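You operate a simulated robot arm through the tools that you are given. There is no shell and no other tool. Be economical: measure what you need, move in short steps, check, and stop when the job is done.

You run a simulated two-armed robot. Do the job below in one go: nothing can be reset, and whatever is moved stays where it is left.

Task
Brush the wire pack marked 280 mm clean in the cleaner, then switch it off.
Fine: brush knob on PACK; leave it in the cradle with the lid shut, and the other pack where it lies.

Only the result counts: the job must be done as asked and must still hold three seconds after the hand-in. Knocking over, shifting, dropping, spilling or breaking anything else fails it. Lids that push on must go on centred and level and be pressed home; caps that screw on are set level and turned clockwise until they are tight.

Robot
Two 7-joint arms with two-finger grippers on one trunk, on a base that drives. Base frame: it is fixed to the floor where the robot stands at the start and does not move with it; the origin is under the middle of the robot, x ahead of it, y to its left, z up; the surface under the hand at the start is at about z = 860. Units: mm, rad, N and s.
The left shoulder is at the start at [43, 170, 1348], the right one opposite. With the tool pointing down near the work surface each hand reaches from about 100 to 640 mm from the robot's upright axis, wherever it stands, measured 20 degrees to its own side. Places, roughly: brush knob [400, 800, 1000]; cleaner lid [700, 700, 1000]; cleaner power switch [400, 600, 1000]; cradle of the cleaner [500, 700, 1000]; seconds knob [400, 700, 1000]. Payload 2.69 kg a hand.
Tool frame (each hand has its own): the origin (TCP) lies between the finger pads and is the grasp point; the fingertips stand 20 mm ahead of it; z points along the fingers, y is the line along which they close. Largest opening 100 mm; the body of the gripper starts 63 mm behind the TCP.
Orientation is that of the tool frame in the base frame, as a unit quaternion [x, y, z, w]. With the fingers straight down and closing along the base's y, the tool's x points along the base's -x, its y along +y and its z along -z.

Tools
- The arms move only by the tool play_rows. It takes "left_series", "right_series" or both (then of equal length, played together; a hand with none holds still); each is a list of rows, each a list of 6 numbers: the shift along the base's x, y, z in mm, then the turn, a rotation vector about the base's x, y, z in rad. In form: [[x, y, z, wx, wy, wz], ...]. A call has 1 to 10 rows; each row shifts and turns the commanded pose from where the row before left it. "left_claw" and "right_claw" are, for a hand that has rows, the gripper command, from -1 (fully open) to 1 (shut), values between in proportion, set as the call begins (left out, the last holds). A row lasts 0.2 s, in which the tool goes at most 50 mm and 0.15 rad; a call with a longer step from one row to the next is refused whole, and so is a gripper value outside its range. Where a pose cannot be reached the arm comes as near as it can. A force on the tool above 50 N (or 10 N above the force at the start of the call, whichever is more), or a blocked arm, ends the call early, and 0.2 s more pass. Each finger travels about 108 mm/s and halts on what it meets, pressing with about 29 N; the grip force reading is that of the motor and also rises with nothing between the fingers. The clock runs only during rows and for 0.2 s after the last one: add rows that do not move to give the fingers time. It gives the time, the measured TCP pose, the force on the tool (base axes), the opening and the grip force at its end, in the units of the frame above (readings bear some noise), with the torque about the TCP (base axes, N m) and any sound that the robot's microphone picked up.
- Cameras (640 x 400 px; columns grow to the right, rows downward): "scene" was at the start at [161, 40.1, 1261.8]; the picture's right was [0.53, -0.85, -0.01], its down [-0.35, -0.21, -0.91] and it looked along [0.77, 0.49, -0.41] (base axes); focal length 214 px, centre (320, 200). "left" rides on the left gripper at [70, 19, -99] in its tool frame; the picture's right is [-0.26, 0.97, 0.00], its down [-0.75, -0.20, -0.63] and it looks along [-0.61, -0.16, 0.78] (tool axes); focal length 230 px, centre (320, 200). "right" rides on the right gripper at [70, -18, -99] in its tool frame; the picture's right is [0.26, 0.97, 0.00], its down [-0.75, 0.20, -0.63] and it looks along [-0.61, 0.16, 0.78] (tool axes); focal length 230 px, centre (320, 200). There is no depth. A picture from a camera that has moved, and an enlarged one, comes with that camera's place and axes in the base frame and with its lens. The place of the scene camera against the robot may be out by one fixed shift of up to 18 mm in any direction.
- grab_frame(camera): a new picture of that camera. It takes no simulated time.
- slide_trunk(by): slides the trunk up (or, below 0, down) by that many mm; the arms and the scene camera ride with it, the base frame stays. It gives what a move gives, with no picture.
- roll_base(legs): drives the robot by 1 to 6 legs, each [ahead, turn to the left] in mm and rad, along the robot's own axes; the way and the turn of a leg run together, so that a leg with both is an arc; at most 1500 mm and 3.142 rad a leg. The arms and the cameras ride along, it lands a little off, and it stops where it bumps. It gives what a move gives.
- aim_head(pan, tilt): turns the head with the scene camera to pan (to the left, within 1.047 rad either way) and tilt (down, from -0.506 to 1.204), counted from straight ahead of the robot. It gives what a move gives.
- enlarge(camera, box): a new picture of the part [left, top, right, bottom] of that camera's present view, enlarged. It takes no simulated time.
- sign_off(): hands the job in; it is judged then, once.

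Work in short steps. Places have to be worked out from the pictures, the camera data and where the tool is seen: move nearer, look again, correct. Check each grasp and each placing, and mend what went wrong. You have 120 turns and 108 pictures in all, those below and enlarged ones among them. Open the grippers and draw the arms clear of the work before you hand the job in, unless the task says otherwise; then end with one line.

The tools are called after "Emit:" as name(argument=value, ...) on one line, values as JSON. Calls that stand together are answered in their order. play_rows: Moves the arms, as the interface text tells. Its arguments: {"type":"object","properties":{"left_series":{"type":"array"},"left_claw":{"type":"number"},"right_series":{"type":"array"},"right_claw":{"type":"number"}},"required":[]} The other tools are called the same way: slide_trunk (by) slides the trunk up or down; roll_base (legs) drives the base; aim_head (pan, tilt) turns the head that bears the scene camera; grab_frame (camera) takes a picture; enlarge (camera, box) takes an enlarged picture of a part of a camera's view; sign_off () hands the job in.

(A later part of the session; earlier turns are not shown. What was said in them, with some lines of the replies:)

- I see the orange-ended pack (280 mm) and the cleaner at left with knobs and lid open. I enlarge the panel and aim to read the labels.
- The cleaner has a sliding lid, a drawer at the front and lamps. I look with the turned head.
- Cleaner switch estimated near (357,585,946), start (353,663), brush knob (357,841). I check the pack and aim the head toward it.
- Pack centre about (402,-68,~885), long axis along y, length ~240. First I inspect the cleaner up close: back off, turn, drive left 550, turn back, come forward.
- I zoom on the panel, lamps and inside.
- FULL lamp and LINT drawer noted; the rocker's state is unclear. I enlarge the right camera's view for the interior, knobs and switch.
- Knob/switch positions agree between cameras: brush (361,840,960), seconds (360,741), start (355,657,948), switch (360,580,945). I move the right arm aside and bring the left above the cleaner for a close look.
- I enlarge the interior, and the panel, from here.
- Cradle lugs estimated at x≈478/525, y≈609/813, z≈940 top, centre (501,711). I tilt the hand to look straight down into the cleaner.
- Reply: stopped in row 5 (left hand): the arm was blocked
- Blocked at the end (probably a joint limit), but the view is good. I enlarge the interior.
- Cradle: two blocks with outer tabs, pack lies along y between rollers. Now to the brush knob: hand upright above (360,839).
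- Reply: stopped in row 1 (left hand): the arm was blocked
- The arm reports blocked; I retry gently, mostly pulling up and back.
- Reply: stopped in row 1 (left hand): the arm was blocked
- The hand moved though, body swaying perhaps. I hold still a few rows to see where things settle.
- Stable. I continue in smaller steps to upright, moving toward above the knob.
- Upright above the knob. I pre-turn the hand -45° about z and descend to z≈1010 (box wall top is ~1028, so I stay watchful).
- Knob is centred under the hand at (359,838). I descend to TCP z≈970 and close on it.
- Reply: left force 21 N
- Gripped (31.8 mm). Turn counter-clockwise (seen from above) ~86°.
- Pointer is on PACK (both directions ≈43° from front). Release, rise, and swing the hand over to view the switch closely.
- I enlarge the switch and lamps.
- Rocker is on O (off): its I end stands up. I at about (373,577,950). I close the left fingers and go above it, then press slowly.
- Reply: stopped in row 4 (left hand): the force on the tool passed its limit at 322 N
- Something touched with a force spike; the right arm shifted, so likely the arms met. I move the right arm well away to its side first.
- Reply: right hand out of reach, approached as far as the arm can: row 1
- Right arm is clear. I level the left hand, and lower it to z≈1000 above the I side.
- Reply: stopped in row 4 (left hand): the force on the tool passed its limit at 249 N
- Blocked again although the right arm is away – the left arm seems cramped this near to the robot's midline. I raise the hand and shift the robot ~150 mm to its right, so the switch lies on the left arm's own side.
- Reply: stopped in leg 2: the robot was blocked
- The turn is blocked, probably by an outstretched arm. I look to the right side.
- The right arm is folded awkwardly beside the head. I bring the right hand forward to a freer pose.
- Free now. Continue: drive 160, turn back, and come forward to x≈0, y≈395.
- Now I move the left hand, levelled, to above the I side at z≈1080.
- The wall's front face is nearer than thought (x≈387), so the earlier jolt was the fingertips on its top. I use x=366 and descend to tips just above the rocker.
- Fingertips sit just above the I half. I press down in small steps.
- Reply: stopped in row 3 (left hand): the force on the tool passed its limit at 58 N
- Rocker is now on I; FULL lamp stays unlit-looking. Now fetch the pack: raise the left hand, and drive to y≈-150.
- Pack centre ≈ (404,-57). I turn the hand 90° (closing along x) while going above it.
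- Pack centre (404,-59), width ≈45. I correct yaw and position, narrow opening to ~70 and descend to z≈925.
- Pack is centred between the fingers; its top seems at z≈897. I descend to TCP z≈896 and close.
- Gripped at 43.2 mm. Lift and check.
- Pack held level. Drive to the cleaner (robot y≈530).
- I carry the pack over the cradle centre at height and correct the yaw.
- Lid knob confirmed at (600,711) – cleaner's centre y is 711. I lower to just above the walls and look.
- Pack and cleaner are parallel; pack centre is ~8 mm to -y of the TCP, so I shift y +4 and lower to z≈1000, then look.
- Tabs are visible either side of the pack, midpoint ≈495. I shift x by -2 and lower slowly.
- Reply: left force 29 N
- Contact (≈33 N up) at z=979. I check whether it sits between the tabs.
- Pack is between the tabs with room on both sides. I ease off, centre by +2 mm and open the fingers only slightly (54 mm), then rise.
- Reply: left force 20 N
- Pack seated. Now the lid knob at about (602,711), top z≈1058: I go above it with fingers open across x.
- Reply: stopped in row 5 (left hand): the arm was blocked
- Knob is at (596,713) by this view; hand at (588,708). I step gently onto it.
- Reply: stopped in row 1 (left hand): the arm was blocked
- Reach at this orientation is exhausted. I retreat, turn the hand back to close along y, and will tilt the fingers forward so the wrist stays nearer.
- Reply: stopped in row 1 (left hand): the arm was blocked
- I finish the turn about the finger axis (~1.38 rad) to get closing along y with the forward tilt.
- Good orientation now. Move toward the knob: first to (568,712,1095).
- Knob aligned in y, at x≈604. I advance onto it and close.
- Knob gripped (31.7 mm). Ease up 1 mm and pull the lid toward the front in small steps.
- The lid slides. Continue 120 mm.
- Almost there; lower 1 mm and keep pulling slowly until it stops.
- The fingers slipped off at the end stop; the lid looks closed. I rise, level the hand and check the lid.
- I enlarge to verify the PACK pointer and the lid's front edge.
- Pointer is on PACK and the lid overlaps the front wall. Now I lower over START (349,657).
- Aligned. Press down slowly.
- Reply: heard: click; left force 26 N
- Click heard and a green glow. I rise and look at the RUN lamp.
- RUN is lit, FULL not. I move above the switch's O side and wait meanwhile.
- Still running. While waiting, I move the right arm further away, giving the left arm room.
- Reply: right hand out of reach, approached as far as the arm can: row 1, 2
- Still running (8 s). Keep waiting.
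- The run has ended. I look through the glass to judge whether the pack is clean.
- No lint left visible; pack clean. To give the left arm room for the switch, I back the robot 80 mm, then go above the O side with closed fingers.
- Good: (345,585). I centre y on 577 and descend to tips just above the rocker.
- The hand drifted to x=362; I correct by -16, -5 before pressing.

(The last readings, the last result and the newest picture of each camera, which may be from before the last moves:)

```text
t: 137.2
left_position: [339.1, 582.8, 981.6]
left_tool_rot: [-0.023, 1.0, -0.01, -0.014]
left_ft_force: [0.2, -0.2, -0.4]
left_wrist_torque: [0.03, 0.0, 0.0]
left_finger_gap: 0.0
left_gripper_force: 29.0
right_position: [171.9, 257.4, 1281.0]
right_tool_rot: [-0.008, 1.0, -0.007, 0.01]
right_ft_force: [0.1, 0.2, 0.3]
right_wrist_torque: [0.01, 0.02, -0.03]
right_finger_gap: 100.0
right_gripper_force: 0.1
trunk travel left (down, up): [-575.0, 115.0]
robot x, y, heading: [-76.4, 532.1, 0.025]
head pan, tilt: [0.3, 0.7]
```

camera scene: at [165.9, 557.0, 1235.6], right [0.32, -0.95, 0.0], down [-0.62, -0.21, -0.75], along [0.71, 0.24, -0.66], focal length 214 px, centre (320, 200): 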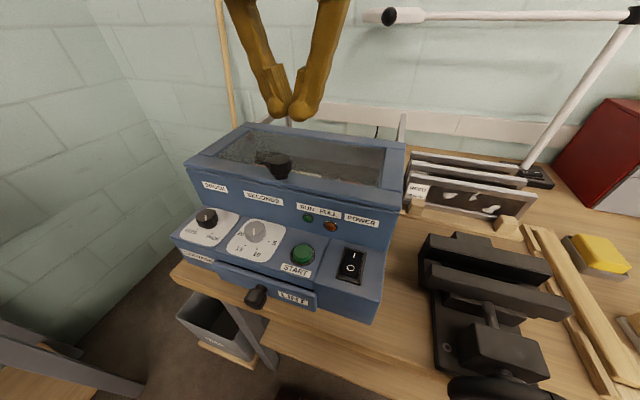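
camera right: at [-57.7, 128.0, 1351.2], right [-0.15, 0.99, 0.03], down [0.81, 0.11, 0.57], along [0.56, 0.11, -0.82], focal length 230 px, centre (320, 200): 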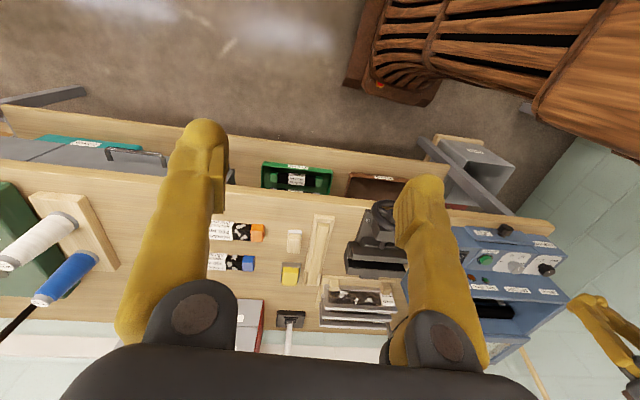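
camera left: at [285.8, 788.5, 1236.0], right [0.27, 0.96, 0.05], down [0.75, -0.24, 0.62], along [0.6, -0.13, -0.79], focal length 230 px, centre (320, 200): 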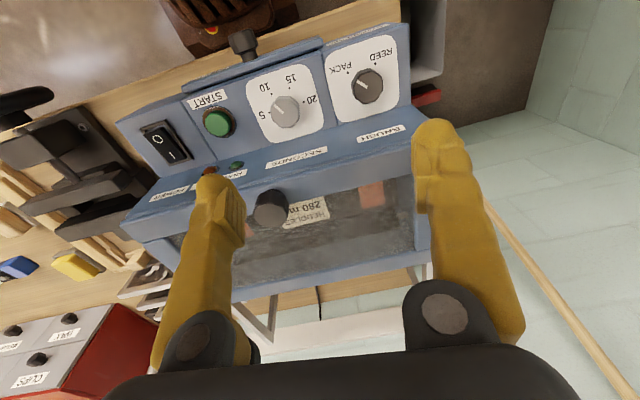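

Now x=339; nudge +6 and check before pressing.

Emit:
play_rows(left_series=[[3, 0, 0, 0, 0, 0], [3, 0, 0, 0, 0, 0], [0, 0, 0, 0, 0, 0], [0, 0, 0, 0, 0, 0]])

```text
t: 138.2
left_position: [350.9, 580.2, 987.9]
left_tool_rot: [-0.022, 1.0, -0.012, -0.007]
left_ft_force: [0.0, 0.2, 0.2]
left_wrist_torque: [0.02, -0.01, -0.01]
left_finger_gap: 0.0
left_gripper_force: 28.9
right_position: [173.1, 258.0, 1281.5]
right_tool_rot: [-0.009, 1.0, -0.007, 0.01]
right_ft_force: [-0.2, -0.1, -0.5]
right_wrist_torque: [0.0, 0.0, 0.02]
right_finger_gap: 100.1
right_gripper_force: 0.1
trunk travel left (down, up): [-575.0, 115.0]
robot x, y, heading: [-79.0, 534.5, 0.021]
head pan, tilt: [0.3, 0.7]
```

At (351,580). Nudge -3 and press slowly.

Emit:
play_rows(left_series=[[-3, 0, 0, 0, 0, 0], [0, 0, -8, 0, 0, 0], [0, 0, -5, 0, 0, 0], [0, 0, -4, 0, 0, 0], [0, 0, -3, 0, 0, 0], [0, 0, -3, 0, 0, 0], [0, 0, -3, 0, 0, 0]])

Emit:
enlarge(camera="scene", box=[240, 130, 400, 250])

```text
t: 139.6
left_position: [336.9, 586.0, 970.4]
left_tool_rot: [-0.035, 0.999, -0.014, 0.001]
left_ft_force: [0.0, -0.5, -0.3]
left_wrist_torque: [-0.01, 0.03, 0.0]
left_finger_gap: 0.1
left_gripper_force: 29.4
right_position: [158.7, 254.7, 1280.4]
right_tool_rot: [0.004, 1.0, 0.0, -0.001]
right_ft_force: [0.5, -0.1, 0.6]
right_wrist_torque: [0.0, 0.02, -0.02]
right_finger_gap: 100.2
right_gripper_force: 0.0
trunk travel left (down, up): [-575.0, 115.0]
robot x, y, heading: [-79.1, 535.2, 0.022]
head pan, tilt: [0.3, 0.7]
stopped in row 7 (left hand): the force on the tool passed its limit at 54 N (the readings are from after the stop); the commanded pose is now the measured one
```

```text
3.33 times, centred on (320, 190) of scene
camera zoom: at [84.4, 554.0, 1235.2], right [0.32, -0.95, -0.01], down [-0.62, -0.2, -0.75], along [0.71, 0.24, -0.66], focal length 715 px, centre (320, 233)
```

zoom: 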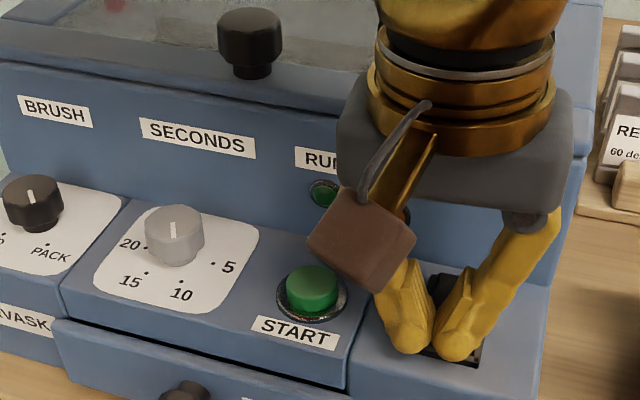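

54 N press. I rise and inspect the rocker.

Emit:
play_rows(left_series=[[0, 0, 20, 0, 0, 0], [0, 10, 35, 0, 0, 0], [0, 20, 45, 0, 0, 0], [0, 20, 45, 0, 0, 0.02], [0, 20, 10, 0, 0, 0]])

Emit:
enlarge(camera="scene", box=[280, 160, 400, 250])

Emit:
grab_frame(camera="left")

```text
t: 140.8
left_position: [334.8, 648.3, 1130.4]
left_tool_rot: [-0.029, 0.999, -0.011, 0.007]
left_ft_force: [-0.8, -0.3, -0.5]
left_wrist_torque: [0.03, -0.01, 0.0]
left_finger_gap: 0.2
left_gripper_force: 29.4
right_position: [158.1, 257.0, 1280.0]
right_tool_rot: [0.003, 1.0, -0.001, 0.0]
right_ft_force: [-0.4, 1.2, -0.4]
right_wrist_torque: [0.03, -0.01, -0.03]
right_finger_gap: 99.9
right_gripper_force: 0.0
trunk travel left (down, up): [-575.0, 115.0]
robot x, y, heading: [-80.2, 537.2, 0.02]
head pan, tilt: [0.3, 0.7]
```

```text
4.44 times, centred on (340, 205) of scene
camera zoom: at [84.0, 554.8, 1235.6], right [0.32, -0.95, 0.0], down [-0.62, -0.2, -0.75], along [0.71, 0.24, -0.66], focal length 953 px, centre (231, 178)
```

zoom: 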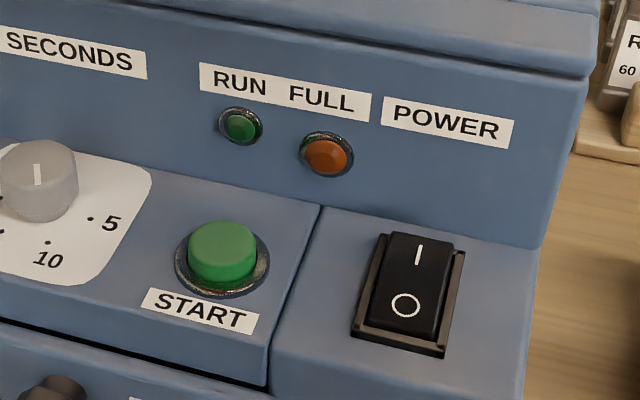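

```text
14 pictures are left
camera left: at [263.9, 666.1, 1228.4], right [0.2, 0.98, -0.02], down [0.75, -0.14, 0.64], along [0.63, -0.14, -0.76], focal length 230 px, centre (320, 200)
```

left: 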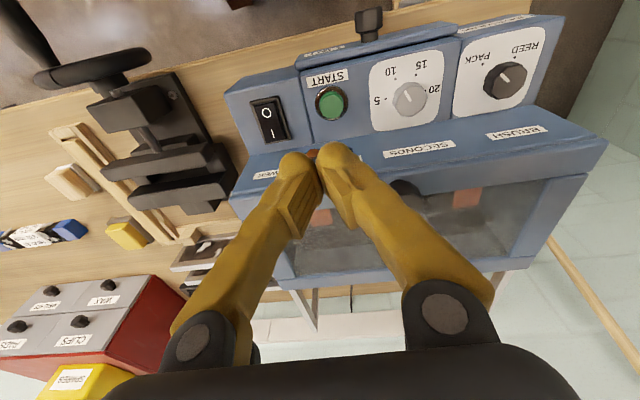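

The rocker is back on O (I end raised, as at the start). I open the gripper, draw the arm back and take a last look.

Emit:
play_rows(left_series=[[-10, 5, 20, 0, 0, 0], [-20, 10, 30, 0, 0, 0], [-20, 10, 30, 0, 0, 0], [-10, 10, 10, 0, 0, 0], [0, 0, 0, 0, 0, 0]], left_claw=-1)

Emit:
roll_base(legs=[[-60, 0]])

Emit:
grab_frame(camera="scene")

Emit:
enlarge(camera="scene", box=[190, 80, 400, 240])

```text
t: 142.0
left_position: [276.6, 682.5, 1220.9]
left_tool_rot: [-0.03, 0.999, -0.011, 0.007]
left_ft_force: [-0.4, 0.0, -0.4]
left_wrist_torque: [0.0, 0.0, 0.01]
left_finger_gap: 100.2
left_gripper_force: 0.0
right_position: [158.4, 256.4, 1280.7]
right_tool_rot: [0.003, 1.0, -0.001, 0.0]
right_ft_force: [-0.6, -0.1, -1.5]
right_wrist_torque: [-0.03, -0.01, -0.01]
right_finger_gap: 99.9
right_gripper_force: 0.1
trunk travel left (down, up): [-575.0, 115.0]
robot x, y, heading: [-82.0, 533.1, 0.023]
head pan, tilt: [0.3, 0.7]
```

```text
t: 143.0
left_position: [208.0, 680.4, 1222.9]
left_tool_rot: [-0.031, 0.999, -0.011, 0.01]
left_ft_force: [0.5, 0.0, 0.3]
left_wrist_torque: [0.0, 0.06, 0.0]
left_finger_gap: 99.7
left_gripper_force: 0.1
right_position: [83.4, 255.3, 1286.2]
right_tool_rot: [-0.01, 1.0, -0.009, 0.024]
right_ft_force: [0.6, 0.5, 0.0]
right_wrist_torque: [-0.02, 0.11, 0.0]
right_finger_gap: 100.0
right_gripper_force: 0.1
trunk travel left (down, up): [-575.0, 115.0]
robot x, y, heading: [-141.0, 534.8, 0.026]
head pan, tilt: [0.3, 0.7]
```

```text
13 pictures are left
camera scene: at [-19.1, 552.3, 1240.9], right [0.32, -0.95, 0.01], down [-0.6, -0.2, -0.78], along [0.74, 0.24, -0.63], focal length 214 px, centre (320, 200)
```

scene: 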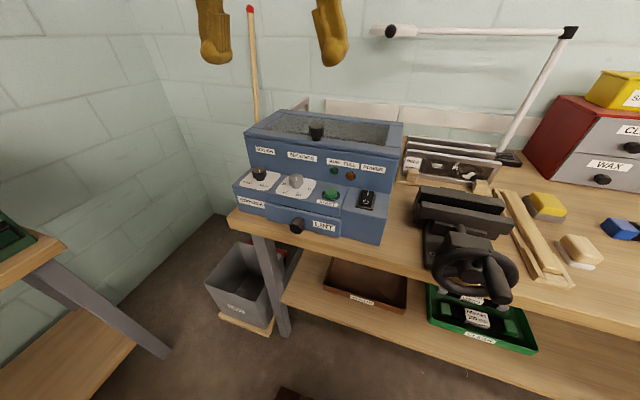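

```text
2.50 times, centred on (295, 160) of scene
camera zoom: at [-19.1, 552.3, 1240.9], right [0.32, -0.95, 0.01], down [-0.6, -0.2, -0.78], along [0.74, 0.24, -0.63], focal length 536 px, centre (382, 300)
```

zoom: 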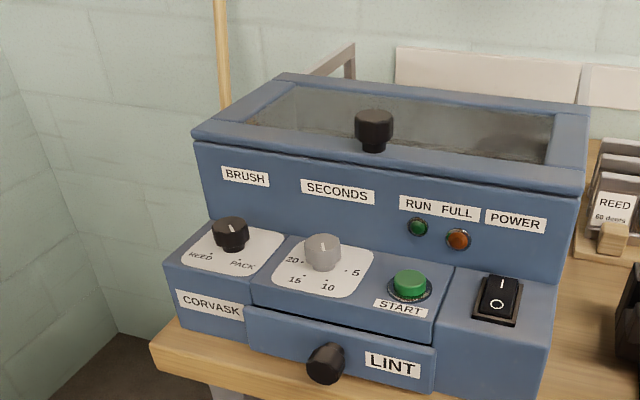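

The lid is shut, the brush knob is on PACK, the lamps are dark, the rocker is on O and both arms are clear, so I hand the job in.

Emit:
sign_off()

```text
The job is handed in.
```

The 280 mm pack is brushed and looks clean through the lid glass, though the lid knob hides part of it. It's in the cradle with the lid shut, the brush knob is on PACK, the cleaner is off, and I left the 330 mm pack alone.
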